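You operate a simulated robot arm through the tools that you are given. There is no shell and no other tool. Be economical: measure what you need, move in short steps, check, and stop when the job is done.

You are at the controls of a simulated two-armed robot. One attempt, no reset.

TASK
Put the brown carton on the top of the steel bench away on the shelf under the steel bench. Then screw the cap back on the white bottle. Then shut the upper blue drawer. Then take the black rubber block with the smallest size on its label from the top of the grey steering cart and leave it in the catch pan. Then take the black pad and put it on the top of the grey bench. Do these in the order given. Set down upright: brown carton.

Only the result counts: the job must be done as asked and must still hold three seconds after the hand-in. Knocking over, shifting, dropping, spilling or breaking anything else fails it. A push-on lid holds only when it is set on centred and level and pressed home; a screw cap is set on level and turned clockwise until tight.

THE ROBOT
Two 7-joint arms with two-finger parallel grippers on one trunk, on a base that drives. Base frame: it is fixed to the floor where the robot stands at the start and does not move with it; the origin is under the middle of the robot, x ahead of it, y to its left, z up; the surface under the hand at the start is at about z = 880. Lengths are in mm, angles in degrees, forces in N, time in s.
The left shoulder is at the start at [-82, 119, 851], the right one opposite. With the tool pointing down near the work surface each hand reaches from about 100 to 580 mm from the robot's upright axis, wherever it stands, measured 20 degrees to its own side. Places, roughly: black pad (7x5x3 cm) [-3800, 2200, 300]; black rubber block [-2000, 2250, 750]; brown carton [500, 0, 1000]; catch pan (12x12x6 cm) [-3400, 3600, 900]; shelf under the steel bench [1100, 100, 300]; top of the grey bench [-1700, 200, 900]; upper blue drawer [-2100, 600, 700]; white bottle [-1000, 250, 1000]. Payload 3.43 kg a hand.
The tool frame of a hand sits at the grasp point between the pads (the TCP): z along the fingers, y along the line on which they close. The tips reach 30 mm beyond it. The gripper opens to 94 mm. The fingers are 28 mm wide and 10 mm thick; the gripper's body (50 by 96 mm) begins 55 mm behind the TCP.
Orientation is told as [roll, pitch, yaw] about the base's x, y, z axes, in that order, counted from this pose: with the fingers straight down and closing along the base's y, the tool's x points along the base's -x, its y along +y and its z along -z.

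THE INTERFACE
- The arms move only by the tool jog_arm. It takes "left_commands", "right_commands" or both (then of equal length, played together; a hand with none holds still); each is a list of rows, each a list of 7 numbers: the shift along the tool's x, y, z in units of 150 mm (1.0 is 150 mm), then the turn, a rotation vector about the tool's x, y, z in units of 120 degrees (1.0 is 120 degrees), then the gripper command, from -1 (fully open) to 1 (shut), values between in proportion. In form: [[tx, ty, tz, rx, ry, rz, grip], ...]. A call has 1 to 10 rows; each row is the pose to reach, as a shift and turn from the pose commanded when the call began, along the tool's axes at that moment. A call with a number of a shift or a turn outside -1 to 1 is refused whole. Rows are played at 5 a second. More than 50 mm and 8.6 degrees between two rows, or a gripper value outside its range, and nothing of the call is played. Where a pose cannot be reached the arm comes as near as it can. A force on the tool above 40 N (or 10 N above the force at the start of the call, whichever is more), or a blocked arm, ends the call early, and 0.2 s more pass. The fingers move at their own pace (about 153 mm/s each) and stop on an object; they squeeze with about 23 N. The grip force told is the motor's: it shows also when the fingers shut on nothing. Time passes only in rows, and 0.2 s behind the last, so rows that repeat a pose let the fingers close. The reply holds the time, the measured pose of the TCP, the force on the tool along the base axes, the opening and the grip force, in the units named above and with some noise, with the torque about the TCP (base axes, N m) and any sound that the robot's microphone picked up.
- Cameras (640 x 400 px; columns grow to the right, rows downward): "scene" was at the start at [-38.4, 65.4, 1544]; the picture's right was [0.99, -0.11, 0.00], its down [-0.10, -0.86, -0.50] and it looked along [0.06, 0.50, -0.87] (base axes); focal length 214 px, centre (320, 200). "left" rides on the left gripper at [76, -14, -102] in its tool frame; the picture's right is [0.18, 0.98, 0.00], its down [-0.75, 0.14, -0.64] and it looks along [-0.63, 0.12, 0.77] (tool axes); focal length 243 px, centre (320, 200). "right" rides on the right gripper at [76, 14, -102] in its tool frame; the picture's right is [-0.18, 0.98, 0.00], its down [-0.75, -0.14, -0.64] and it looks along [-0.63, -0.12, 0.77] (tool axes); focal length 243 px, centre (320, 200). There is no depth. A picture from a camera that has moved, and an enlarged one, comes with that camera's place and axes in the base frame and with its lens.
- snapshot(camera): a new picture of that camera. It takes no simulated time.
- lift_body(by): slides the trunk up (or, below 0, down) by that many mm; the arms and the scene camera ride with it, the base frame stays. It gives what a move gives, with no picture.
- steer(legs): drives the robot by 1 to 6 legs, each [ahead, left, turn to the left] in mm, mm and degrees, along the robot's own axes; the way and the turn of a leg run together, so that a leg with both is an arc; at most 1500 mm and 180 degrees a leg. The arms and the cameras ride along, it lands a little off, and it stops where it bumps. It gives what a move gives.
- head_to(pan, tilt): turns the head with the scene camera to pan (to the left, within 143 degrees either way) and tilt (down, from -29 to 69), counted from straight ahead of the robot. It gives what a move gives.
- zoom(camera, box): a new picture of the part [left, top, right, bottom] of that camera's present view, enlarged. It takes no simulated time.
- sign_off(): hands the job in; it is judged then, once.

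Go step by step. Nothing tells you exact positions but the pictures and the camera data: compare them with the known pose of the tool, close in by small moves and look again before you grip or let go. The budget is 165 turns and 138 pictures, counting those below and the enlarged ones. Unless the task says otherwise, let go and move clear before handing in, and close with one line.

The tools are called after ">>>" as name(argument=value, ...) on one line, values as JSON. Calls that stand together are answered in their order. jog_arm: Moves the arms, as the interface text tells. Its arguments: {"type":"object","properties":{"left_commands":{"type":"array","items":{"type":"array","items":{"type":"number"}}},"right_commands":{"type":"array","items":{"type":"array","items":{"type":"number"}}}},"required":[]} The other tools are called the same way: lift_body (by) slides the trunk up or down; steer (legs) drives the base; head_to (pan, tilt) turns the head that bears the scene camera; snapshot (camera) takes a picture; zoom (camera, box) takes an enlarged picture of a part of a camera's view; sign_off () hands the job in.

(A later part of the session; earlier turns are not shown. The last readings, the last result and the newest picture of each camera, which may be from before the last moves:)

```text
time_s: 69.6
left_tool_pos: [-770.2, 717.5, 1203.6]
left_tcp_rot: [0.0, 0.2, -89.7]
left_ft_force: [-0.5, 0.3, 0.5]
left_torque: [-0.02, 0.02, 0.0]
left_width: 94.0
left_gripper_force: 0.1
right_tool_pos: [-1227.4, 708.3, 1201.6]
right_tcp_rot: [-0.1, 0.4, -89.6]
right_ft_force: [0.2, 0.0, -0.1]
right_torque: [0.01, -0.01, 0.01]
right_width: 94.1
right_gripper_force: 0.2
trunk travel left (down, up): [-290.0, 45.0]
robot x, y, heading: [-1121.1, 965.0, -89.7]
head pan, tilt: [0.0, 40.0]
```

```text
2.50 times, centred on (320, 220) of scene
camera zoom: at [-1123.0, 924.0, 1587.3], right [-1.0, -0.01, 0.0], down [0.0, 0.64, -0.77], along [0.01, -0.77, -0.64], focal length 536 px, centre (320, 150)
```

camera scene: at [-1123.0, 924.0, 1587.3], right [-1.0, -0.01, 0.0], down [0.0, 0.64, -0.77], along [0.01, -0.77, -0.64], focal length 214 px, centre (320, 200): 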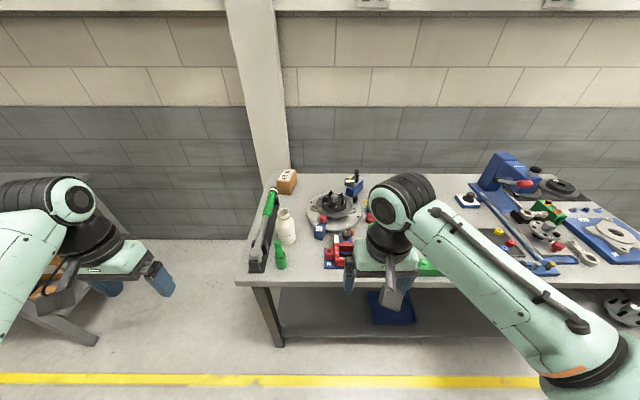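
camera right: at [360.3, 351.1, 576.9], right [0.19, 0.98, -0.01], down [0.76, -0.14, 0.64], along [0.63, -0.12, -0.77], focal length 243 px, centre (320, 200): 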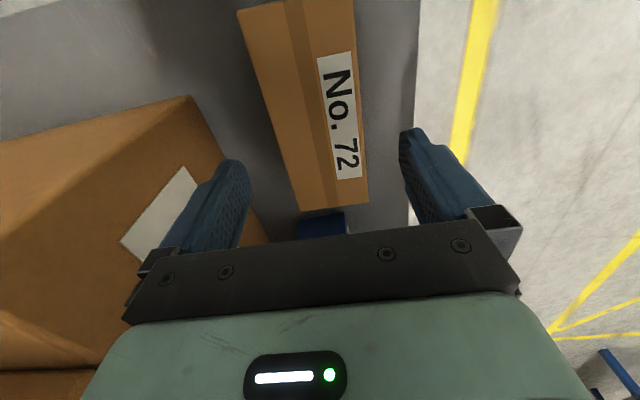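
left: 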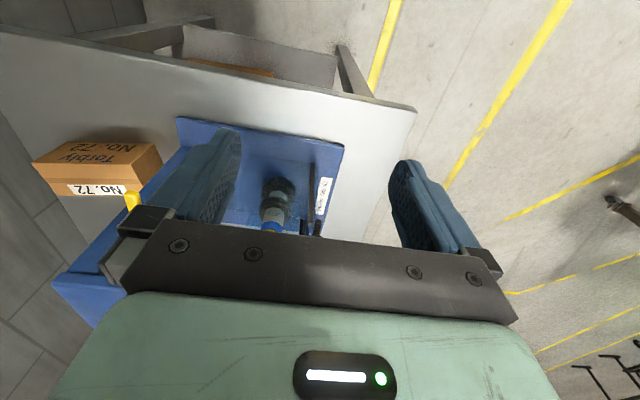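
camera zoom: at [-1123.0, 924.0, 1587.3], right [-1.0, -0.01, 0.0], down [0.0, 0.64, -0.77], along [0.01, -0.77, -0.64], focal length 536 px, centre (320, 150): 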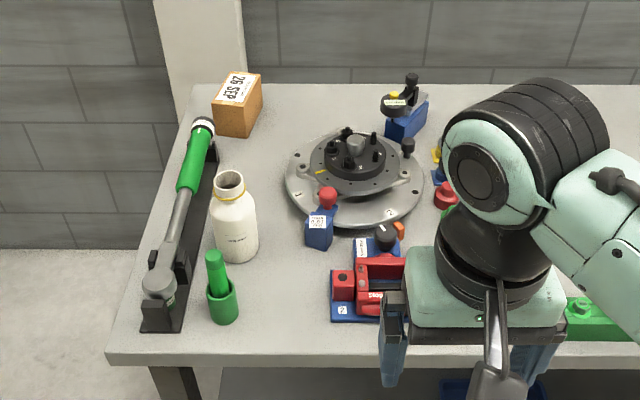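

>>> snapshot(camera="right")

>>> steer(legs=[[0, -350, 0]])

>>> zoom(camera="scene", box=[200, 140, 440, 300])

```text
107 pictures are left
camera right: at [-1212.6, 784.5, 1303.5], right [0.98, -0.18, -0.01], down [-0.13, -0.76, 0.64], along [-0.12, -0.63, -0.77], focal length 243 px, centre (320, 200)
```

right: 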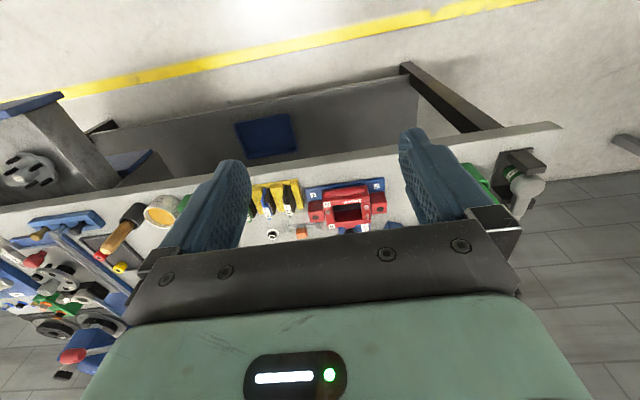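

```text
time_s: 73.2
left_tool_pos: [-1119.3, 715.2, 1203.6]
left_tcp_rot: [0.0, 0.1, -89.9]
left_ft_force: [0.5, 0.0, -0.1]
left_torque: [0.03, -0.01, -0.02]
left_width: 94.0
left_gripper_force: 0.0
right_tool_pos: [-1576.7, 707.8, 1199.7]
right_tcp_rot: [-0.2, 0.4, -89.8]
right_ft_force: [0.5, -0.6, 0.1]
right_torque: [-0.01, -0.01, 0.01]
right_width: 94.2
right_gripper_force: 0.0
trunk travel left (down, up): [-290.0, 45.0]
robot x, y, heading: [-1472.6, 962.5, -89.9]
head pan, tilt: [0.0, 40.0]
```

```text
2.50 times, centred on (320, 220) of scene
camera zoom: at [-1471.0, 922.4, 1587.3], right [-1.0, 0.0, 0.0], down [0.0, 0.64, -0.77], along [0.0, -0.77, -0.64], focal length 536 px, centre (320, 150)
```

zoom: 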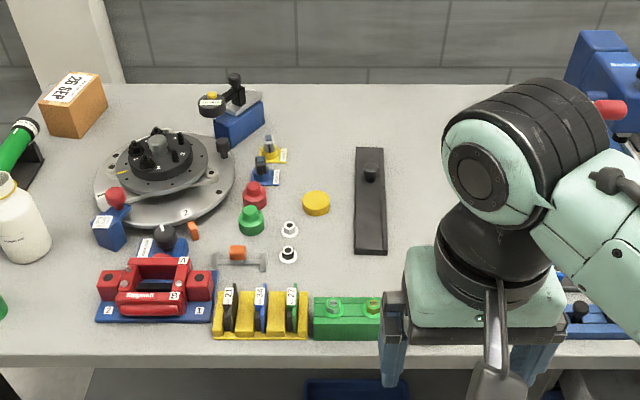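

The yellow cap lies at about (-1464, 240) among the tooling. I'll close in and view it with the left hand camera.

>>> steer(legs=[[0, -170, 0], [215, 0, 0]])

>>> snapshot(camera="left")

>>> snapshot(camera="scene")

```text
time_s: 76.6
left_tool_pos: [-1290.5, 502.7, 1202.8]
left_tcp_rot: [0.0, 0.1, -90.2]
left_ft_force: [-0.2, 0.5, -0.8]
left_torque: [0.0, 0.01, -0.02]
left_width: 94.0
left_gripper_force: 0.0
right_tool_pos: [-1746.4, 496.3, 1199.7]
right_tcp_rot: [-0.2, 0.4, -90.0]
right_ft_force: [-0.3, -0.4, 0.1]
right_torque: [0.0, -0.01, -0.02]
right_width: 93.9
right_gripper_force: 0.1
trunk travel left (down, up): [-290.0, 45.0]
robot x, y, heading: [-1642.4, 751.9, -90.1]
head pan, tilt: [0.0, 40.0]
```

```text
105 pictures are left
camera left: at [-1304.1, 578.2, 1305.4], right [0.98, 0.18, 0.0], down [0.14, -0.76, 0.64], along [0.12, -0.63, -0.77], focal length 243 px, centre (320, 200)
```

left: 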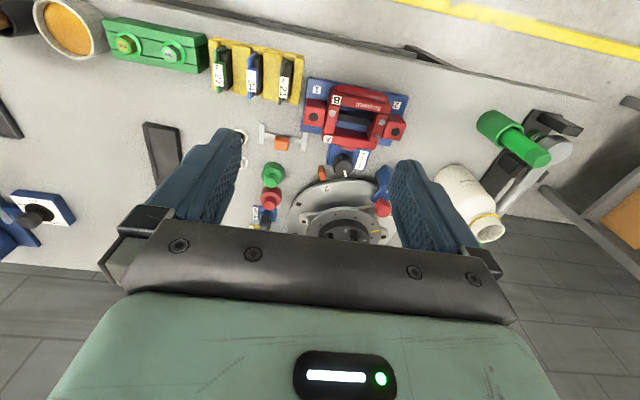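

```text
104 pictures are left
camera scene: at [-1640.4, 710.6, 1587.2], right [-1.0, 0.0, 0.0], down [0.0, 0.64, -0.77], along [0.0, -0.77, -0.64], focal length 214 px, centre (320, 200)
```

scene: 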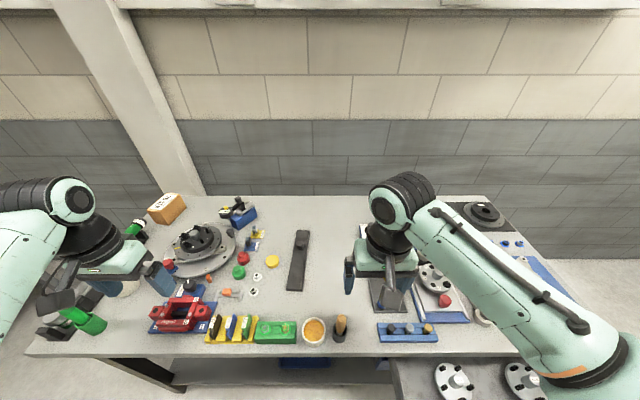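

>>> jog_arm(left_commands=[[-0.15, -0.12, 0, 0, 0, 0, -1], [-0.3, -0.24, 0, 0, 0, 0, -1], [-0.45, -0.36, 0.1, 0, 0, 0, -1], [-0.6, -0.5, 0.2, 0, 0, 0, -1], [-0.75, -0.6, 0.3, 0, 0, 0, -1], [-0.9, -0.7, 0.4, 0, 0, 0, -1]])

>>> snapshot(camera="left")

```text
time_s: 78.0
left_tool_pos: [-1395.7, 363.2, 1145.0]
left_tcp_rot: [0.0, 0.0, -90.2]
left_ft_force: [-0.1, -0.5, -0.4]
left_torque: [-0.03, -0.01, 0.02]
left_width: 94.0
left_gripper_force: 0.1
right_tool_pos: [-1747.4, 495.8, 1200.1]
right_tcp_rot: [-0.2, 0.4, -90.1]
right_ft_force: [1.2, -0.3, -0.2]
right_torque: [0.0, -0.05, 0.02]
right_width: 93.8
right_gripper_force: 0.1
trunk travel left (down, up): [-290.0, 45.0]
robot x, y, heading: [-1637.4, 748.4, -89.9]
head pan, tilt: [0.0, 40.0]
```

```text
103 pictures are left
camera left: at [-1410.3, 440.0, 1247.0], right [0.98, 0.18, 0.0], down [0.14, -0.76, 0.64], along [0.12, -0.63, -0.77], focal length 243 px, centre (320, 200)
```

left: 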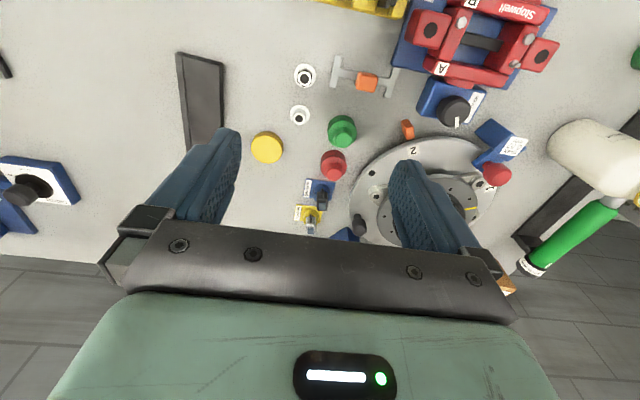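

>>> jog_arm(left_commands=[[-0.2, -0.1, 0.1, 0, 0, 0, -1], [-0.4, -0.2, 0.3, 0, 0, 0, -1], [-0.6, -0.3, 0.5, 0, 0, 0, -1], [-0.79, -0.42, 0.7, 0, 0, 0, -1], [-0.79, -0.42, 0.85, 0, 0, 0, -1]])

>>> snapshot(camera="left")

>>> zoom(camera="scene", box=[200, 180, 320, 300])

```text
time_s: 79.2
left_tool_pos: [-1458.2, 249.5, 1013.6]
left_tcp_rot: [-0.1, 0.0, -90.2]
left_ft_force: [0.3, -0.4, -1.0]
left_torque: [-0.02, 0.04, 0.0]
left_width: 94.1
left_gripper_force: 0.0
right_tool_pos: [-1746.2, 497.5, 1200.4]
right_tcp_rot: [-0.3, 0.5, -90.1]
right_ft_force: [0.1, -1.0, -0.4]
right_torque: [0.03, 0.03, -0.01]
right_width: 94.0
right_gripper_force: 0.0
trunk travel left (down, up): [-290.0, 45.0]
robot x, y, heading: [-1638.9, 755.6, -90.0]
head pan, tilt: [0.0, 40.0]
```

```text
102 pictures are left
camera left: at [-1473.4, 325.5, 1116.9], right [0.98, 0.18, 0.0], down [0.14, -0.75, 0.64], along [0.12, -0.63, -0.77], focal length 243 px, centre (320, 200)
```

left: 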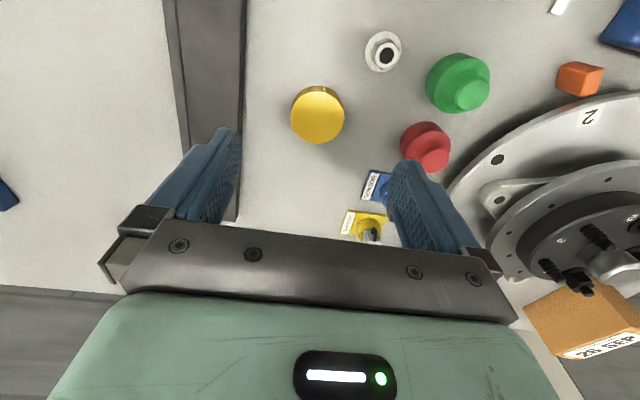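

```text
3.33 times, centred on (260, 240) of scene
camera zoom: at [-1639.8, 711.5, 1587.3], right [-1.0, 0.0, 0.0], down [0.0, 0.64, -0.77], along [0.0, -0.77, -0.64], focal length 715 px, centre (520, 67)
```

zoom: 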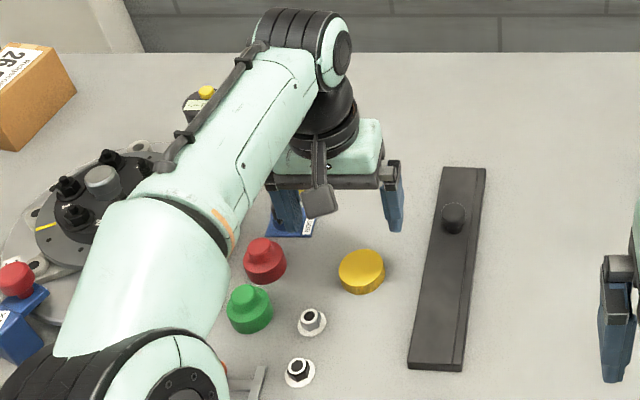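

>>> jog_arm(left_commands=[[-0.045, -0.012, 0.2, 0, 0, 0, -1], [-0.045, -0.012, 0.35, 0, 0, 0, -1]])

>>> snapshot(camera="left")

```text
time_s: 79.8
left_tool_pos: [-1460.6, 241.4, 961.7]
left_tcp_rot: [0.0, 0.1, -90.1]
left_ft_force: [0.1, -0.3, 0.6]
left_torque: [0.0, 0.0, 0.02]
left_width: 93.6
left_gripper_force: 0.2
right_tool_pos: [-1746.5, 495.8, 1200.0]
right_tcp_rot: [-0.1, 0.4, -90.0]
right_ft_force: [0.3, -0.2, 0.4]
right_torque: [0.01, 0.0, -0.01]
right_width: 94.1
right_gripper_force: 0.1
trunk travel left (down, up): [-290.0, 45.0]
robot x, y, heading: [-1637.2, 751.3, -89.8]
head pan, tilt: [0.0, 40.0]
```

```text
100 pictures are left
camera left: at [-1474.8, 318.3, 1064.7], right [0.98, 0.18, 0.0], down [0.14, -0.76, 0.64], along [0.12, -0.63, -0.77], focal length 243 px, centre (320, 200)
```

left: 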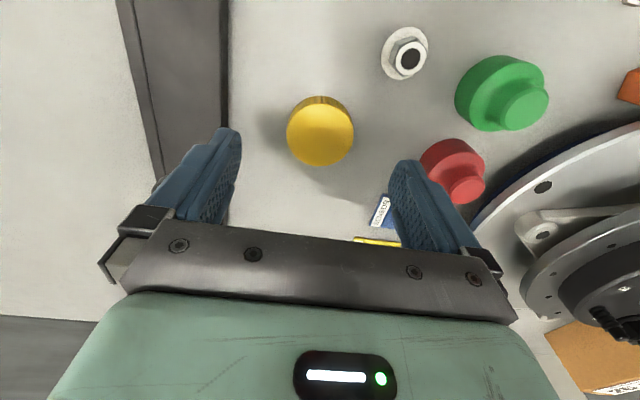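

>>> jog_arm(left_commands=[[0.01, 0.003, 0, 0, 0, 0, -0.55], [0.01, 0.003, 0.1, 0, 0, 0, -0.55], [0.01, 0.003, 0.2, 0, 0, 0, -0.55], [0.01, 0.003, 0.295, 0, 0, 0, -0.55], [0.01, 0.003, 0.295, 0, 0, 0, -0.55]])

>>> jog_arm(left_commands=[[0, 0, 0, 0, 0, 0, 1], [0, 0, 0, 0, 0, 0, 1]])

>>> snapshot(camera="left")

```text
time_s: 81.0
left_tool_pos: [-1460.9, 245.3, 916.7]
left_tcp_rot: [0.0, 0.2, -90.2]
left_ft_force: [0.1, -0.4, -1.2]
left_torque: [0.01, -0.01, 0.02]
left_width: 73.0
left_gripper_force: 0.0
right_tool_pos: [-1746.0, 496.4, 1200.4]
right_tcp_rot: [-0.1, 0.3, -90.1]
right_ft_force: [0.4, -0.5, -0.2]
right_torque: [-0.03, -0.01, -0.04]
right_width: 93.8
right_gripper_force: 0.0
trunk travel left (down, up): [-290.0, 45.0]
robot x, y, heading: [-1638.8, 754.0, -89.9]
head pan, tilt: [0.0, 40.0]
```

```text
time_s: 81.6
left_tool_pos: [-1460.7, 245.9, 917.3]
left_tcp_rot: [0.0, 0.1, -90.2]
left_ft_force: [-0.6, 0.2, -0.6]
left_torque: [0.01, -0.01, 0.01]
left_width: 47.7
left_gripper_force: 23.3
right_tool_pos: [-1746.3, 497.0, 1199.1]
right_tcp_rot: [-0.2, 0.4, -90.1]
right_ft_force: [-0.4, 0.4, -0.4]
right_torque: [0.01, 0.04, 0.03]
right_width: 94.0
right_gripper_force: 0.1
trunk travel left (down, up): [-290.0, 45.0]
robot x, y, heading: [-1639.6, 751.6, -90.4]
head pan, tilt: [0.0, 40.0]
```

```text
99 pictures are left
camera left: at [-1474.9, 321.9, 1020.2], right [0.98, 0.18, 0.0], down [0.14, -0.76, 0.64], along [0.12, -0.63, -0.77], focal length 243 px, centre (320, 200)
```

left: 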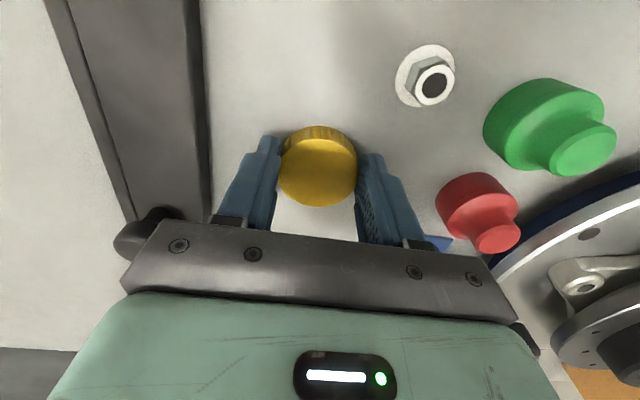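

Cap held. Lift it high and carry it toward the bottle.

>>> jog_arm(left_commands=[[0, 0, -0.15, 0, 0, 0, 1], [0, 0, -0.3, 0, 0, 0, 1], [0, 0, -0.5, 0, 0, 0, 1], [0, 0, -0.75, 0, 0, 0, 1], [0, 0, -1, 0, 0, 0, 1]])

>>> jog_arm(left_commands=[[0.14, 0, -0.2, 0, 0, 0, 1], [0.28, 0, -0.4, 0, 0, 0, 1], [0.42, 0, -0.6, 0, 0, 0, 1], [0.55, 0, -0.8, 0, 0, 0, 1], [0.67, 0, -0.9, 0, 0, 0, 1]])

>>> steer(legs=[[0, 440, 0]])

>>> snapshot(camera="left")

>>> snapshot(camera="scene")

```text
time_s: 82.8
left_tool_pos: [-1460.4, 243.6, 1068.8]
left_tcp_rot: [-0.1, 0.2, -90.3]
left_ft_force: [-0.5, -0.1, -0.4]
left_torque: [0.02, 0.03, 0.0]
left_width: 47.7
left_gripper_force: 23.3
right_tool_pos: [-1746.9, 496.0, 1201.1]
right_tcp_rot: [-0.1, 0.5, -90.1]
right_ft_force: [-0.6, 0.1, -0.1]
right_torque: [-0.02, 0.02, -0.01]
right_width: 94.2
right_gripper_force: 0.1
trunk travel left (down, up): [-290.0, 45.0]
robot x, y, heading: [-1633.7, 749.8, -89.9]
head pan, tilt: [0.0, 40.0]
```

```text
time_s: 84.0
left_tool_pos: [-1460.6, 347.5, 1205.5]
left_tcp_rot: [0.0, 0.1, -90.2]
left_ft_force: [-0.3, -0.2, -0.1]
left_torque: [0.02, 0.03, -0.04]
left_width: 47.6
left_gripper_force: 22.8
right_tool_pos: [-1745.8, 496.6, 1201.2]
right_tcp_rot: [-0.2, 0.4, -90.0]
right_ft_force: [0.9, -0.4, 0.0]
right_torque: [0.01, 0.02, -0.03]
right_width: 94.1
right_gripper_force: 0.1
trunk travel left (down, up): [-290.0, 45.0]
robot x, y, heading: [-1638.4, 751.0, -90.2]
head pan, tilt: [0.0, 40.0]
```

```text
time_s: 88.4
left_tool_pos: [-1016.1, 346.3, 1205.4]
left_tcp_rot: [0.1, 0.1, -90.2]
left_ft_force: [-0.2, -0.1, 0.7]
left_torque: [0.0, 0.01, 0.07]
left_width: 47.8
left_gripper_force: 22.9
right_tool_pos: [-1302.7, 495.2, 1200.7]
right_tcp_rot: [-0.2, 0.4, -90.2]
right_ft_force: [0.2, -0.9, -0.1]
right_torque: [-0.03, -0.01, 0.06]
right_width: 94.2
right_gripper_force: 0.1
trunk travel left (down, up): [-290.0, 45.0]
robot x, y, heading: [-1194.9, 748.9, -90.1]
head pan, tilt: [0.0, 40.0]
```

```text
98 pictures are left
camera left: at [-1030.7, 422.8, 1307.8], right [0.98, 0.18, 0.0], down [0.14, -0.76, 0.64], along [0.12, -0.63, -0.77], focal length 243 px, centre (320, 200)
```

left: 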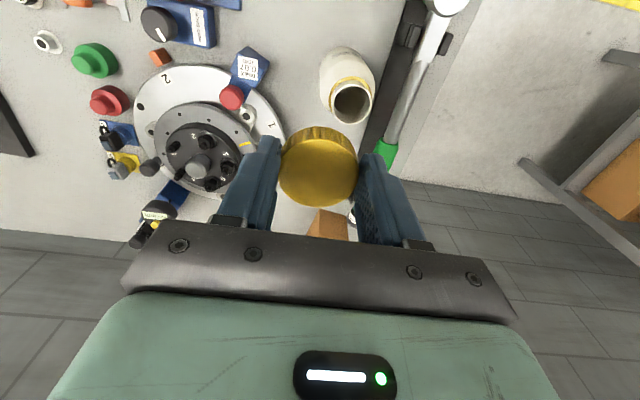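

```text
97 pictures are left
camera scene: at [-1196.5, 709.9, 1587.3], right [-1.0, 0.0, 0.0], down [0.0, 0.64, -0.77], along [0.0, -0.77, -0.64], focal length 214 px, centre (320, 200)
```

scene: 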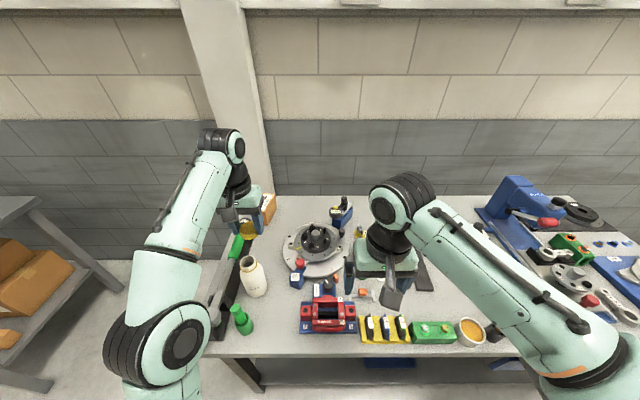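

>>> zoom(camera="left", box=[260, 30, 420, 130])

>>> zoom(camera="scene", box=[200, 210, 320, 310])

```text
4.00 times, centred on (340, 80) of left
camera zoom: at [-1030.7, 422.8, 1307.8], right [0.98, 0.18, 0.0], down [0.14, -0.76, 0.64], along [0.12, -0.63, -0.77], focal length 970 px, centre (240, 680)
```

zoom: 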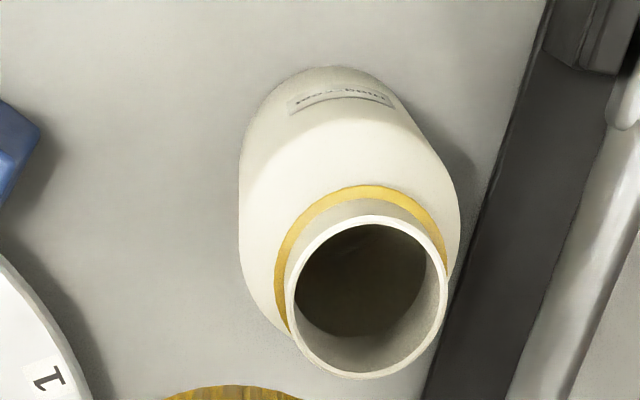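

```text
4.00 times, centred on (260, 260) of scene
camera zoom: at [-1196.5, 709.9, 1587.3], right [-1.0, 0.0, 0.0], down [0.0, 0.64, -0.77], along [0.0, -0.77, -0.64], focal length 858 px, centre (560, -40)
```

zoom: 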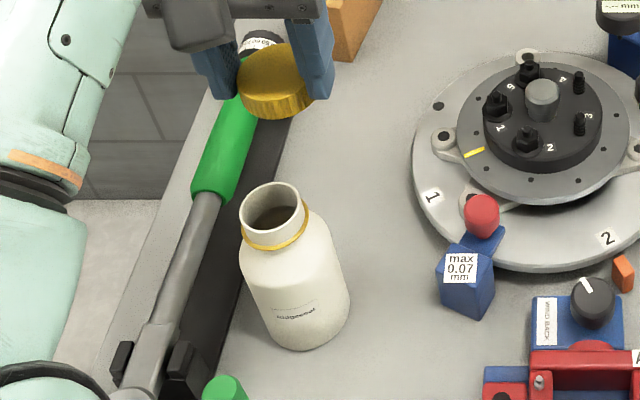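

Rim triangulated at about (-983, 344, 1046). Bring the cap above it.

>>> jog_arm(left_commands=[[-0.013, 0.11, 0, 0, 0, 0, 1], [-0.027, 0.22, 0.1, 0, 0, 0, 1], [-0.027, 0.22, 0.3, 0, 0, 0, 1], [-0.027, 0.22, 0.5, 0, 0, 0, 1], [-0.027, 0.22, 0.67, 0, 0, 0, 1], [-0.027, 0.22, 0.67, 0, 0, 0, 1]])

>>> zoom(camera="left", box=[220, 60, 420, 260])

>>> zoom(camera="scene", box=[200, 210, 320, 310])

```text
time_s: 89.8
left_tool_pos: [-982.7, 342.1, 1104.6]
left_tcp_rot: [0.0, 0.1, -90.2]
left_ft_force: [-0.8, 0.1, 0.1]
left_torque: [0.02, -0.01, -0.02]
left_width: 47.3
left_gripper_force: 22.9
right_tool_pos: [-1302.8, 495.9, 1201.0]
right_tcp_rot: [-0.3, 0.4, -90.1]
right_ft_force: [-0.1, 0.1, 0.1]
right_torque: [0.02, -0.01, 0.05]
right_width: 94.2
right_gripper_force: 0.0
trunk travel left (down, up): [-290.0, 45.0]
robot x, y, heading: [-1193.2, 749.2, -89.9]
head pan, tilt: [0.0, 40.0]
```

```text
2.00 times, centred on (320, 160) of left
camera zoom: at [-998.0, 418.6, 1207.8], right [0.98, 0.18, 0.0], down [0.14, -0.76, 0.64], along [0.12, -0.63, -0.77], focal length 485 px, centre (320, 280)
```

zoom: 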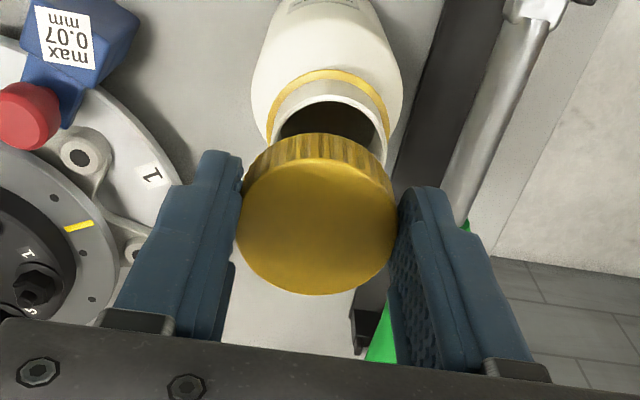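

```text
4.00 times, centred on (260, 260) of scene
camera zoom: at [-1196.7, 710.0, 1587.3], right [-1.0, 0.0, 0.0], down [0.0, 0.64, -0.77], along [0.0, -0.77, -0.64], focal length 858 px, centre (560, -40)
```

zoom: 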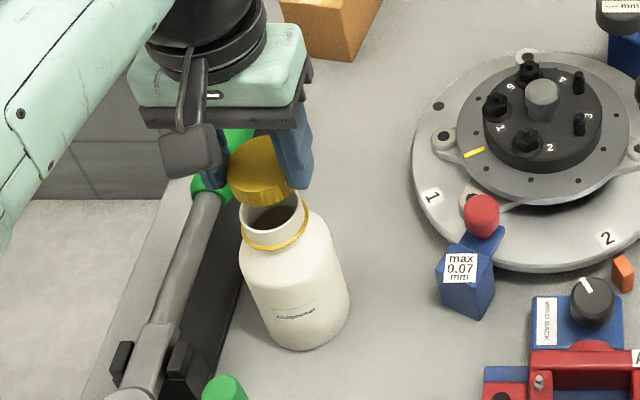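

>>> jog_arm(left_commands=[[0.012, -0.014, 0, 0, 0, 0, 1], [0.012, -0.014, 0.06, 0, 0, 0, 1], [0.012, -0.014, 0.1, 0, 0, 0, 1], [0.012, -0.014, 0.13, 0, 0, 0, 1]])

>>> zoom(camera="left", box=[220, 60, 420, 260])

>>> zoom(camera="scene", box=[220, 230, 280, 290])

```text
time_s: 90.8
left_tool_pos: [-986.1, 343.1, 1083.6]
left_tcp_rot: [0.0, 0.1, -90.0]
left_ft_force: [-0.4, 1.0, -0.1]
left_torque: [-0.02, -0.02, -0.02]
left_width: 47.5
left_gripper_force: 22.8
right_tool_pos: [-1303.2, 496.3, 1201.4]
right_tcp_rot: [-0.2, 0.3, -90.1]
right_ft_force: [0.2, 0.1, 0.4]
right_torque: [0.02, 0.02, 0.0]
right_width: 94.0
right_gripper_force: 0.0
trunk travel left (down, up): [-290.0, 45.0]
robot x, y, heading: [-1194.4, 752.6, -90.2]
head pan, tilt: [0.0, 40.0]
```

```text
2.00 times, centred on (320, 160) of left
camera zoom: at [-999.8, 419.9, 1187.0], right [0.98, 0.18, 0.0], down [0.14, -0.76, 0.64], along [0.12, -0.63, -0.77], focal length 485 px, centre (320, 280)
```

zoom: 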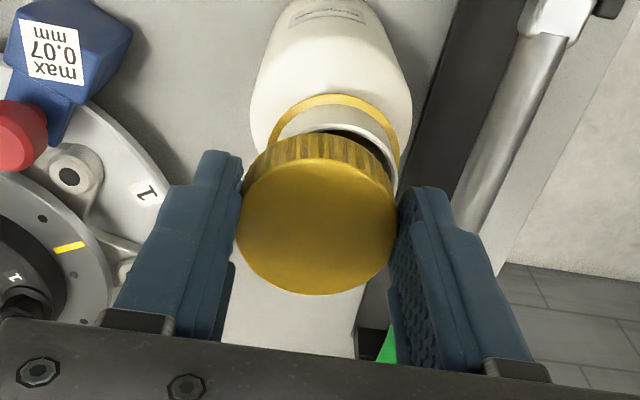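

```text
6.67 times, centred on (250, 260) of scene
camera zoom: at [-1196.6, 709.9, 1587.3], right [-1.0, 0.0, 0.0], down [0.0, 0.64, -0.77], along [0.0, -0.77, -0.64], focal length 1430 px, centre (787, -200)
```

zoom: 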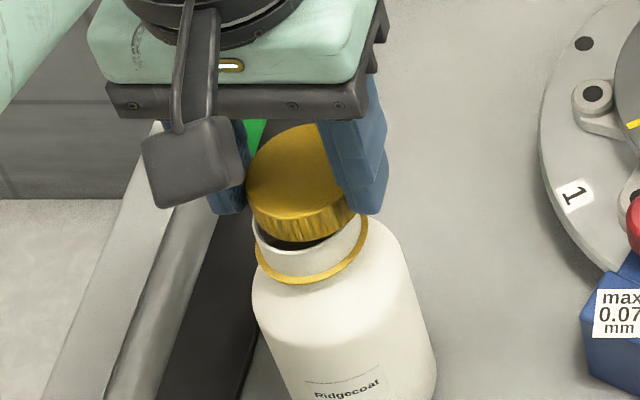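

>>> zoom(camera="left", box=[280, 90, 380, 150])

>>> snapshot(camera="right")

```text
6.40 times, centred on (330, 120) of left
camera zoom: at [-999.8, 419.9, 1187.0], right [0.98, 0.18, 0.0], down [0.14, -0.76, 0.64], along [0.12, -0.63, -0.77], focal length 1553 px, centre (256, 712)
```

zoom: 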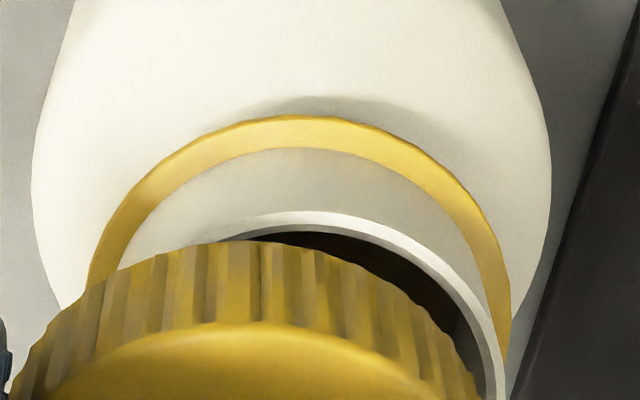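

```text
89 pictures are left
camera right: at [-1287.3, 571.3, 1303.6], right [0.98, -0.18, -0.01], down [-0.14, -0.76, 0.64], along [-0.12, -0.63, -0.77], focal length 243 px, centre (320, 200)
```

right: 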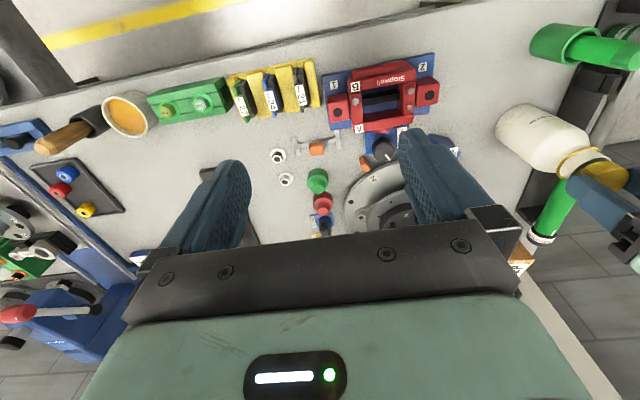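

>>> jog_arm(left_commands=[[0.023, 0.03, 0, 0, 0, 0, 1], [0.023, 0.03, 0.027, 0, 0, 0, 1], [0.023, 0.03, 0.027, 0, 0, 0, 1]])

>>> zoom(camera="left", box=[270, 80, 370, 180])

>>> zoom(camera="scene", box=[220, 230, 280, 290])

```text
time_s: 91.6
left_tool_pos: [-979.9, 347.4, 1081.3]
left_tcp_rot: [0.0, 0.1, -90.2]
left_ft_force: [-0.1, -0.4, 0.0]
left_torque: [0.01, -0.01, -0.02]
left_width: 47.6
left_gripper_force: 22.7
right_tool_pos: [-1302.2, 495.1, 1201.1]
right_tcp_rot: [-0.1, 0.4, -90.1]
right_ft_force: [0.3, -1.2, 0.0]
right_torque: [-0.01, -0.04, -0.05]
right_width: 94.1
right_gripper_force: 0.0
trunk travel left (down, up): [-290.0, 45.0]
robot x, y, heading: [-1194.4, 752.6, -90.0]
head pan, tilt: [0.0, 40.0]
```

```text
4.00 times, centred on (320, 130) of left
camera zoom: at [-995.4, 423.5, 1183.8], right [0.98, 0.18, 0.0], down [0.14, -0.76, 0.64], along [0.12, -0.63, -0.77], focal length 970 px, centre (320, 480)
```

zoom: 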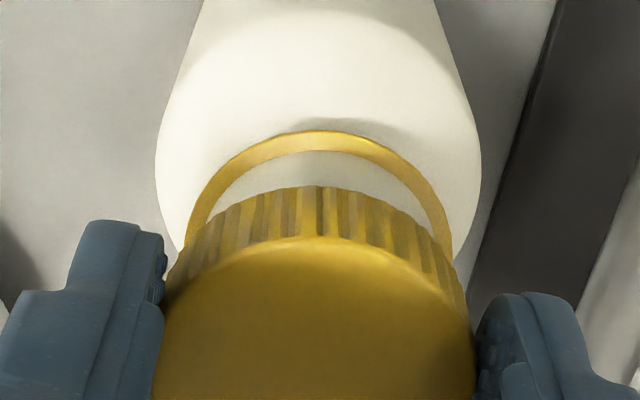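

```text
6.67 times, centred on (250, 260) of scene
camera zoom: at [-1196.6, 710.0, 1587.3], right [-1.0, 0.0, 0.0], down [0.0, 0.64, -0.77], along [0.0, -0.77, -0.64], focal length 1430 px, centre (787, -200)
```

zoom: 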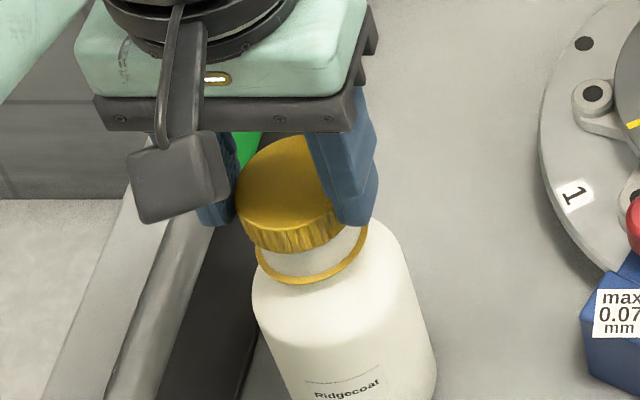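

Aligned in both views. Lower onto the neck.

>>> jog_arm(left_commands=[[0, 0, 0.02, 0, 0, 0, 1], [0, 0, 0.04, 0, 0, 0, 1], [0, 0, 0.053, 0, 0, 0, 1], [0, 0, 0.06, 0, 0, 0, 1]])

>>> zoom(camera="left", box=[270, 80, 370, 180])

```text
time_s: 92.6
left_tool_pos: [-980.3, 347.4, 1074.7]
left_tcp_rot: [0.1, -0.2, -90.3]
left_ft_force: [-0.3, 0.0, 15.7]
left_torque: [-0.29, -0.3, -0.04]
left_width: 48.1
left_gripper_force: 23.0
right_tool_pos: [-1304.3, 495.9, 1201.6]
right_tcp_rot: [-0.2, 0.3, -90.1]
right_ft_force: [-0.5, -0.5, -0.2]
right_torque: [0.01, -0.02, 0.02]
right_width: 94.1
right_gripper_force: 0.0
trunk travel left (down, up): [-290.0, 45.0]
robot x, y, heading: [-1194.8, 749.1, -90.0]
head pan, tilt: [0.0, 40.0]
```

```text
4.00 times, centred on (320, 130) of left
camera zoom: at [-995.7, 424.6, 1176.5], right [0.98, 0.18, 0.0], down [0.14, -0.75, 0.64], along [0.12, -0.63, -0.76], focal length 970 px, centre (320, 480)
```

zoom: 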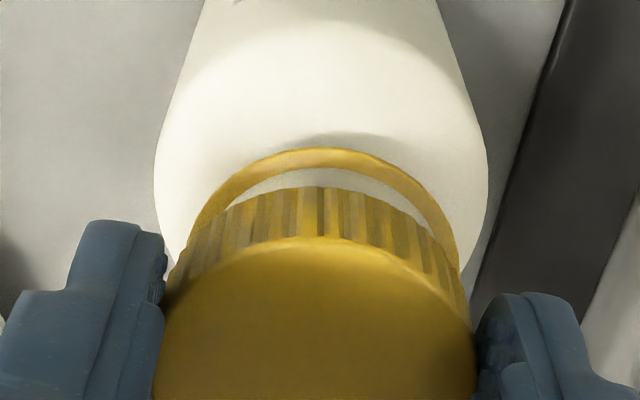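

>>> jog_arm(left_commands=[[0, 0, -0.02, 0, 0, 0, 1], [-0.01, 0.01, -0.02, 0, 0, 0, 1], [-0.01, 0.01, 0, 0, 0, 0, 1], [-0.01, 0.01, 0.01, 0, 0, 0, 1]])

```text
time_s: 93.6
left_tool_pos: [-980.2, 346.9, 1071.9]
left_tcp_rot: [0.0, -0.1, -90.1]
left_ft_force: [-1.3, 0.1, 21.7]
left_torque: [-0.5, -0.18, -0.03]
left_width: 47.8
left_gripper_force: 23.9
right_tool_pos: [-1302.9, 497.0, 1201.2]
right_tcp_rot: [-0.2, 0.3, -90.1]
right_ft_force: [-0.2, 0.1, -1.2]
right_torque: [0.01, 0.01, 0.03]
right_width: 94.0
right_gripper_force: 0.0
trunk travel left (down, up): [-290.0, 45.0]
robot x, y, heading: [-1195.1, 755.5, -89.9]
head pan, tilt: [0.0, 40.0]
```

>>> jog_arm(left_commands=[[0, 0, -0.03, 0, 0, 0, 1], [-0.018, 0.003, -0.03, 0, 0, 0, 1], [-0.018, 0.003, -0.01, 0, 0, 0, 1], [-0.018, 0.003, 0, 0, 0, 0, 1]])

>>> zoom(camera="left", box=[270, 80, 370, 180])

>>> zoom(camera="scene", box=[220, 230, 280, 290])

```text
time_s: 94.6
left_tool_pos: [-979.4, 344.3, 1072.7]
left_tcp_rot: [-0.1, 0.0, -90.1]
left_ft_force: [-0.6, 1.4, 15.6]
left_torque: [-0.36, -0.17, -0.02]
left_width: 48.0
left_gripper_force: 23.3
right_tool_pos: [-1303.0, 496.8, 1201.3]
right_tcp_rot: [-0.1, 0.3, -90.0]
right_ft_force: [0.9, 0.5, 0.0]
right_torque: [0.01, -0.02, 0.03]
right_width: 94.2
right_gripper_force: 0.0
trunk travel left (down, up): [-290.0, 45.0]
robot x, y, heading: [-1192.9, 751.5, -89.9]
head pan, tilt: [0.0, 40.0]
```

```text
4.00 times, centred on (320, 130) of left
camera zoom: at [-993.9, 420.9, 1174.8], right [0.98, 0.18, 0.0], down [0.14, -0.75, 0.64], along [0.12, -0.63, -0.77], focal length 970 px, centre (320, 480)
```

zoom: 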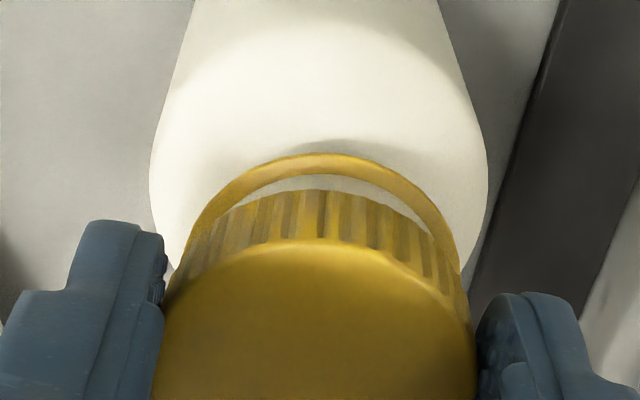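

```text
6.67 times, centred on (250, 260) of scene
camera zoom: at [-1197.2, 711.1, 1587.5], right [-1.0, 0.0, 0.0], down [0.0, 0.64, -0.77], along [0.0, -0.77, -0.64], focal length 1430 px, centre (787, -200)
```

zoom: 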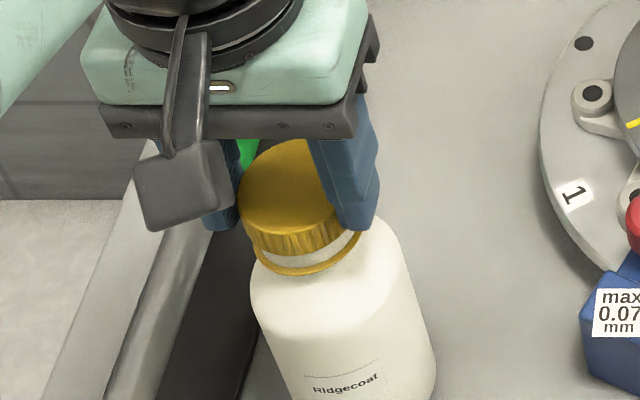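

The cap sits on the neck; now turn clockwise with light down pressure.

>>> jog_arm(left_commands=[[0, 0, 0.002, 0, 0, 0.07, 1], [0, 0, 0.004, 0, 0, 0.14, 1], [0, 0, 0.006, 0, 0, 0.21, 1], [0, 0, 0.008, 0, 0, 0.28, 1], [0, 0, 0.01, 0, 0, 0.35, 1], [0, 0, 0.012, 0, 0, 0.42, 1], [0, 0, 0.014, 0, 0, 0.49, 1], [0, 0, 0.016, 0, 0, 0.56, 1]])

>>> zoom(camera="scene", box=[210, 220, 290, 290])

```text
time_s: 96.4
left_tool_pos: [-980.3, 343.9, 1068.3]
left_tcp_rot: [0.0, 0.0, -157.7]
left_ft_force: [-3.4, -4.7, 21.9]
left_torque: [-0.64, 0.46, 0.04]
left_width: 47.6
left_gripper_force: 22.9
right_tool_pos: [-1304.3, 497.1, 1200.9]
right_tcp_rot: [-0.2, 0.4, -90.1]
right_ft_force: [0.3, 0.2, -0.5]
right_torque: [0.0, 0.02, -0.01]
right_width: 94.1
right_gripper_force: 0.1
trunk travel left (down, up): [-290.0, 45.0]
robot x, y, heading: [-1195.6, 752.2, -89.9]
head pan, tilt: [0.0, 40.0]
```

```text
5.71 times, centred on (250, 255) of scene
camera zoom: at [-1198.0, 710.8, 1587.4], right [-1.0, 0.0, 0.0], down [0.0, 0.64, -0.77], along [0.0, -0.77, -0.64], focal length 1226 px, centre (720, -114)
```

zoom: 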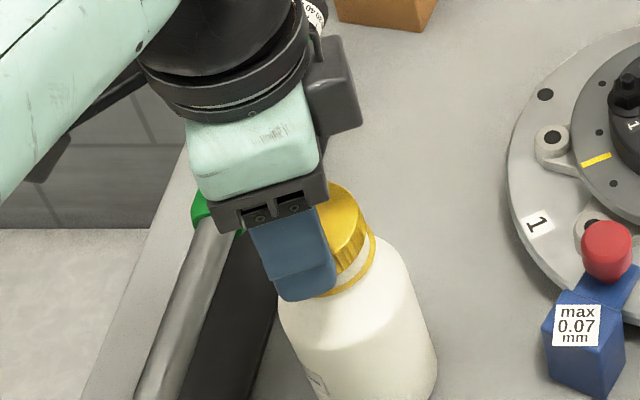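

The whole bottle turned with the cap, so I need to hold its body with the right hand. Turn the left hand back (holding the cap), and orient the right hand for a tilted approach.

>>> jog_arm(left_commands=[[0, 0, -0.002, 0, 0, -0.07, 1], [0, 0, -0.004, 0, 0, -0.14, 1], [0, 0, -0.006, 0, 0, -0.21, 1], [0, 0, -0.008, 0, 0, -0.28, 1], [0, 0, -0.01, 0, 0, -0.35, 1], [0, 0, -0.012, 0, 0, -0.42, 1], [0, 0, -0.014, 0, 0, -0.49, 1], [0, 0, -0.016, 0, 0, -0.56, 1], [0, 0, -0.016, 0, 0, -0.63, 1], [0, 0, -0.016, 0, 0, -0.7, 1]], right_commands=[[0, 0, 0, 0, 0, -0.0375, -1], [0, 0, 0, 0, 0, -0.075, -1], [0, 0, 0, 0, 0, -0.1125, -1], [0, 0, 0, 0, 0, -0.15, -1], [0, 0, 0, 0, 0, -0.1875, -1], [0, 0, 0, 0, 0, -0.225, -1], [0, 0, 0, 0, 0, -0.2625, -1], [0, 0, 0, 0, 0, -0.3, -1], [0, 0, 0, 0, 0, -0.3375, -1], [0, 0, 0, 0, 0, -0.375, -1]])

>>> jog_arm(left_commands=[[0, 0, 0, 0, 0, -0.05, 1], [0, 0, 0, 0, 0, -0.1, 1], [0, 0, 0, 0, 0, -0.15, 1], [0, 0, 0, 0, 0, -0.2, 1], [0, 0, 0, 0, 0, -0.25, 1], [0, 0, 0, 0, 0, -0.3, 1], [0, 0, 0, 0, 0, -0.35, 1], [0, 0, 0, 0, 0, -0.35, 1]], right_commands=[[0, 0, 0, 0, -0.047, 0, -1], [0, 0, 0, 0, -0.094, 0, -1], [0, 0, 0, 0, -0.14, 0, -1], [0, 0, 0, 0, -0.188, 0, -1], [0, 0, 0, 0, -0.235, 0, -1], [0, 0, 0, 0, -0.282, 0, -1], [0, 0, 0, 0, -0.33, 0, -1], [0, 0, 0, 0, -0.375, 0, -1]])

>>> snapshot(camera="scene")

>>> snapshot(camera="right")

```text
time_s: 98.6
left_tool_pos: [-979.1, 342.6, 1070.3]
left_tcp_rot: [0.0, 0.0, -73.2]
left_ft_force: [-0.2, -0.3, -0.6]
left_torque: [-0.01, 0.03, 0.0]
left_width: 47.7
left_gripper_force: 23.0
right_tool_pos: [-1302.4, 495.6, 1201.6]
right_tcp_rot: [0.1, 0.4, -44.8]
right_ft_force: [-0.1, -0.4, -0.5]
right_torque: [0.03, 0.01, 0.01]
right_width: 94.0
right_gripper_force: 0.1
trunk travel left (down, up): [-290.0, 45.0]
robot x, y, heading: [-1192.9, 754.3, -90.1]
head pan, tilt: [0.0, 40.0]
```

```text
time_s: 100.4
left_tool_pos: [-978.5, 343.3, 1070.5]
left_tcp_rot: [0.2, 0.1, -31.4]
left_ft_force: [-0.6, -0.4, -0.1]
left_torque: [-0.02, 0.0, 0.03]
left_width: 47.5
left_gripper_force: 22.4
right_tool_pos: [-1302.0, 495.7, 1199.3]
right_tcp_rot: [0.1, -44.6, -45.3]
right_ft_force: [-0.1, 0.3, 0.2]
right_torque: [0.0, 0.0, -0.01]
right_width: 93.8
right_gripper_force: 0.1
trunk travel left (down, up): [-290.0, 45.0]
robot x, y, heading: [-1194.8, 751.3, -89.9]
head pan, tilt: [0.0, 40.0]
```

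```text
82 pictures are left
camera scene: at [-1196.9, 710.2, 1587.3], right [-1.0, 0.0, 0.0], down [0.0, 0.64, -0.77], along [0.0, -0.77, -0.64], focal length 214 px, centre (320, 200)
```

scene: 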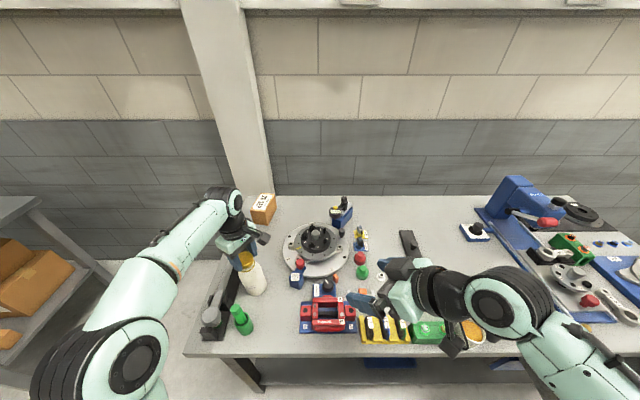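

```text
81 pictures are left
camera right: at [-1381.2, 595.7, 1219.8], right [0.79, 0.6, 0.13], down [-0.04, -0.16, 0.99], along [0.61, -0.78, -0.1], focal length 243 px, centre (320, 200)
```

right: 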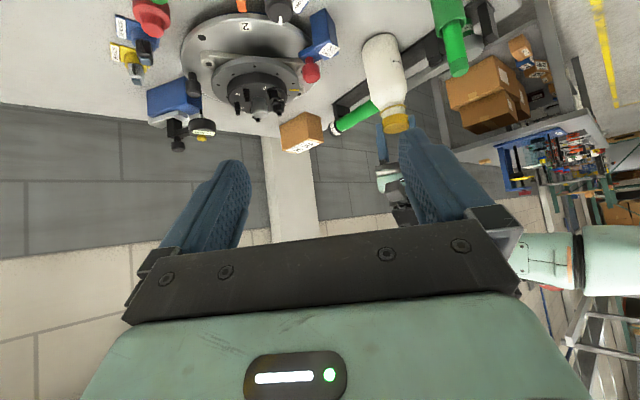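

>>> jog_arm(right_commands=[[-0.05, 0.1, 0.18, 0, 0, 0, -1], [-0.1, 0.2, 0.36, 0, 0, 0, -1], [-0.15, 0.3, 0.54, 0, 0, 0, -1], [-0.2, 0.38, 0.72, 0, 0, 0, -1], [-0.236, 0.45, 0.9, 0, 0, 0, -1]])

>>> snapshot(camera="right")

>>> snapshot(camera="scene")

```text
time_s: 101.6
left_tool_pos: [-977.9, 342.3, 1070.9]
left_tcp_rot: [0.1, 0.1, -31.5]
left_ft_force: [-0.4, 0.6, -0.7]
left_torque: [-0.02, -0.01, -0.01]
left_width: 47.6
left_gripper_force: 22.9
right_tool_pos: [-1170.7, 457.1, 1131.3]
right_tcp_rot: [0.2, -44.6, -45.2]
right_ft_force: [-0.7, -0.3, 0.4]
right_torque: [0.0, -0.02, 0.0]
right_width: 94.3
right_gripper_force: 0.0
trunk travel left (down, up): [-290.0, 45.0]
robot x, y, heading: [-1196.3, 753.1, -90.0]
head pan, tilt: [0.0, 40.0]
```

```text
80 pictures are left
camera right: at [-1247.9, 556.8, 1150.6], right [0.79, 0.6, 0.13], down [-0.04, -0.16, 0.99], along [0.61, -0.78, -0.1], focal length 243 px, centre (320, 200)
```

right: 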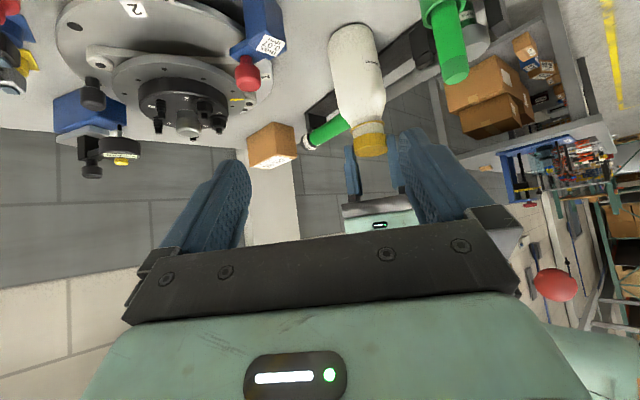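

```text
79 pictures are left
camera scene: at [-1196.1, 709.2, 1587.3], right [-1.0, 0.0, 0.0], down [0.0, 0.64, -0.77], along [0.0, -0.77, -0.64], focal length 214 px, centre (320, 200)
```

scene: 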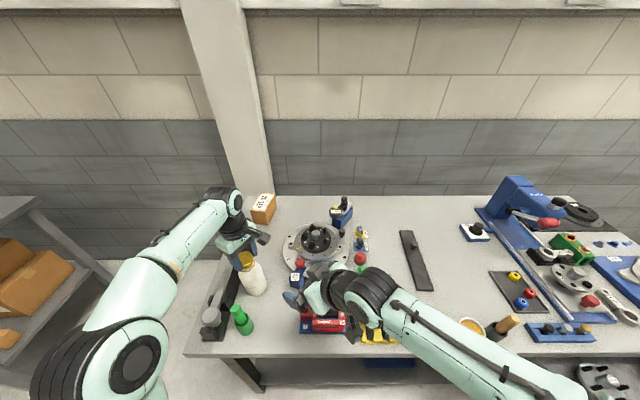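

>>> jog_arm(right_commands=[[-0.12, 0.2, 0.1, 0, 0, 0, -1], [-0.235, 0.37, 0.3, 0, 0, 0, -1], [-0.235, 0.37, 0.55, 0, 0, 0, -1], [-0.235, 0.37, 0.8, 0, 0, 0, -1], [-0.235, 0.37, 0.95, 0, 0, 0, -1]])

>>> snapshot(camera="right")

>>> zoom(camera="scene", box=[180, 170, 360, 350])

```text
time_s: 102.8
left_tool_pos: [-978.4, 343.7, 1071.0]
left_tcp_rot: [0.1, 0.2, -31.4]
left_ft_force: [0.1, 0.1, -0.1]
left_torque: [-0.01, -0.02, -0.02]
left_width: 47.5
left_gripper_force: 22.9
right_tool_pos: [-1040.6, 408.0, 1051.9]
right_tcp_rot: [0.2, -44.7, -45.2]
right_ft_force: [-0.1, -0.2, 0.0]
right_torque: [0.03, 0.0, 0.01]
right_width: 94.2
right_gripper_force: 0.1
trunk travel left (down, up): [-290.0, 45.0]
robot x, y, heading: [-1193.1, 750.1, -90.1]
head pan, tilt: [0.0, 40.0]
```

```text
78 pictures are left
camera right: at [-1118.7, 507.5, 1072.2], right [0.79, 0.6, 0.13], down [-0.04, -0.16, 0.99], along [0.61, -0.78, -0.1], focal length 243 px, centre (320, 200)
```

right: 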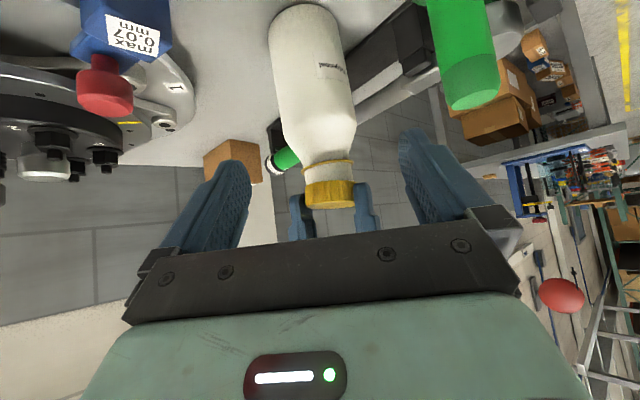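

```text
2.22 times, centred on (270, 260) of scene
camera zoom: at [-1196.4, 709.8, 1587.3], right [-1.0, 0.0, 0.0], down [0.0, 0.64, -0.77], along [0.0, -0.77, -0.64], focal length 477 px, centre (431, 67)
```

zoom: 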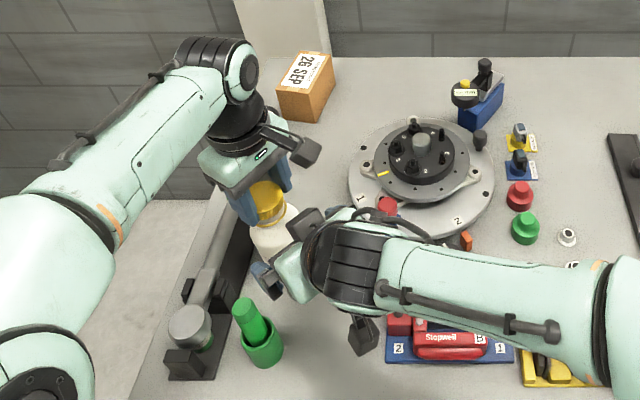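

>>> jog_arm(right_commands=[[0, -0.033, 0.15, 0, 0, 0, -1], [0, -0.033, 0.35, 0, 0, 0, -1], [0, -0.033, 0.55, 0, 0, 0, -1]])

>>> snapshot(camera="right")

```text
time_s: 103.6
left_tool_pos: [-978.8, 342.7, 1069.9]
left_tcp_rot: [0.1, 0.0, -31.4]
left_ft_force: [0.5, 0.7, -0.2]
left_torque: [-0.02, -0.02, 0.02]
left_width: 47.6
left_gripper_force: 22.5
right_tool_pos: [-1003.5, 363.7, 993.6]
right_tcp_rot: [0.1, -44.5, -45.1]
right_ft_force: [-0.1, 1.1, -0.3]
right_torque: [0.0, 0.0, -0.02]
right_width: 94.3
right_gripper_force: 0.2
trunk travel left (down, up): [-290.0, 45.0]
robot x, y, heading: [-1198.6, 751.6, -90.2]
head pan, tilt: [0.0, 40.0]
```

```text
76 pictures are left
camera right: at [-1082.1, 464.0, 1013.2], right [0.79, 0.6, 0.13], down [-0.04, -0.16, 0.99], along [0.61, -0.78, -0.1], focal length 243 px, centre (320, 200)
```

right: 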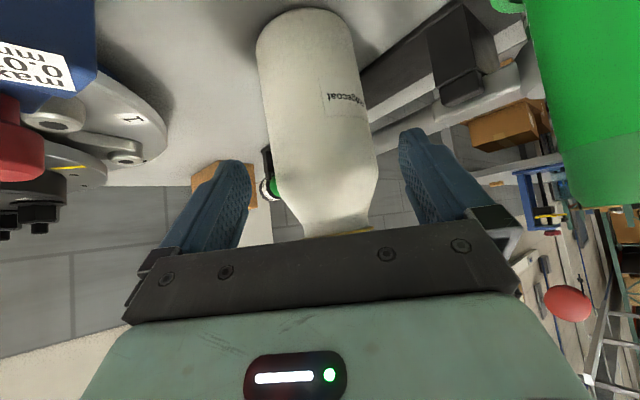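

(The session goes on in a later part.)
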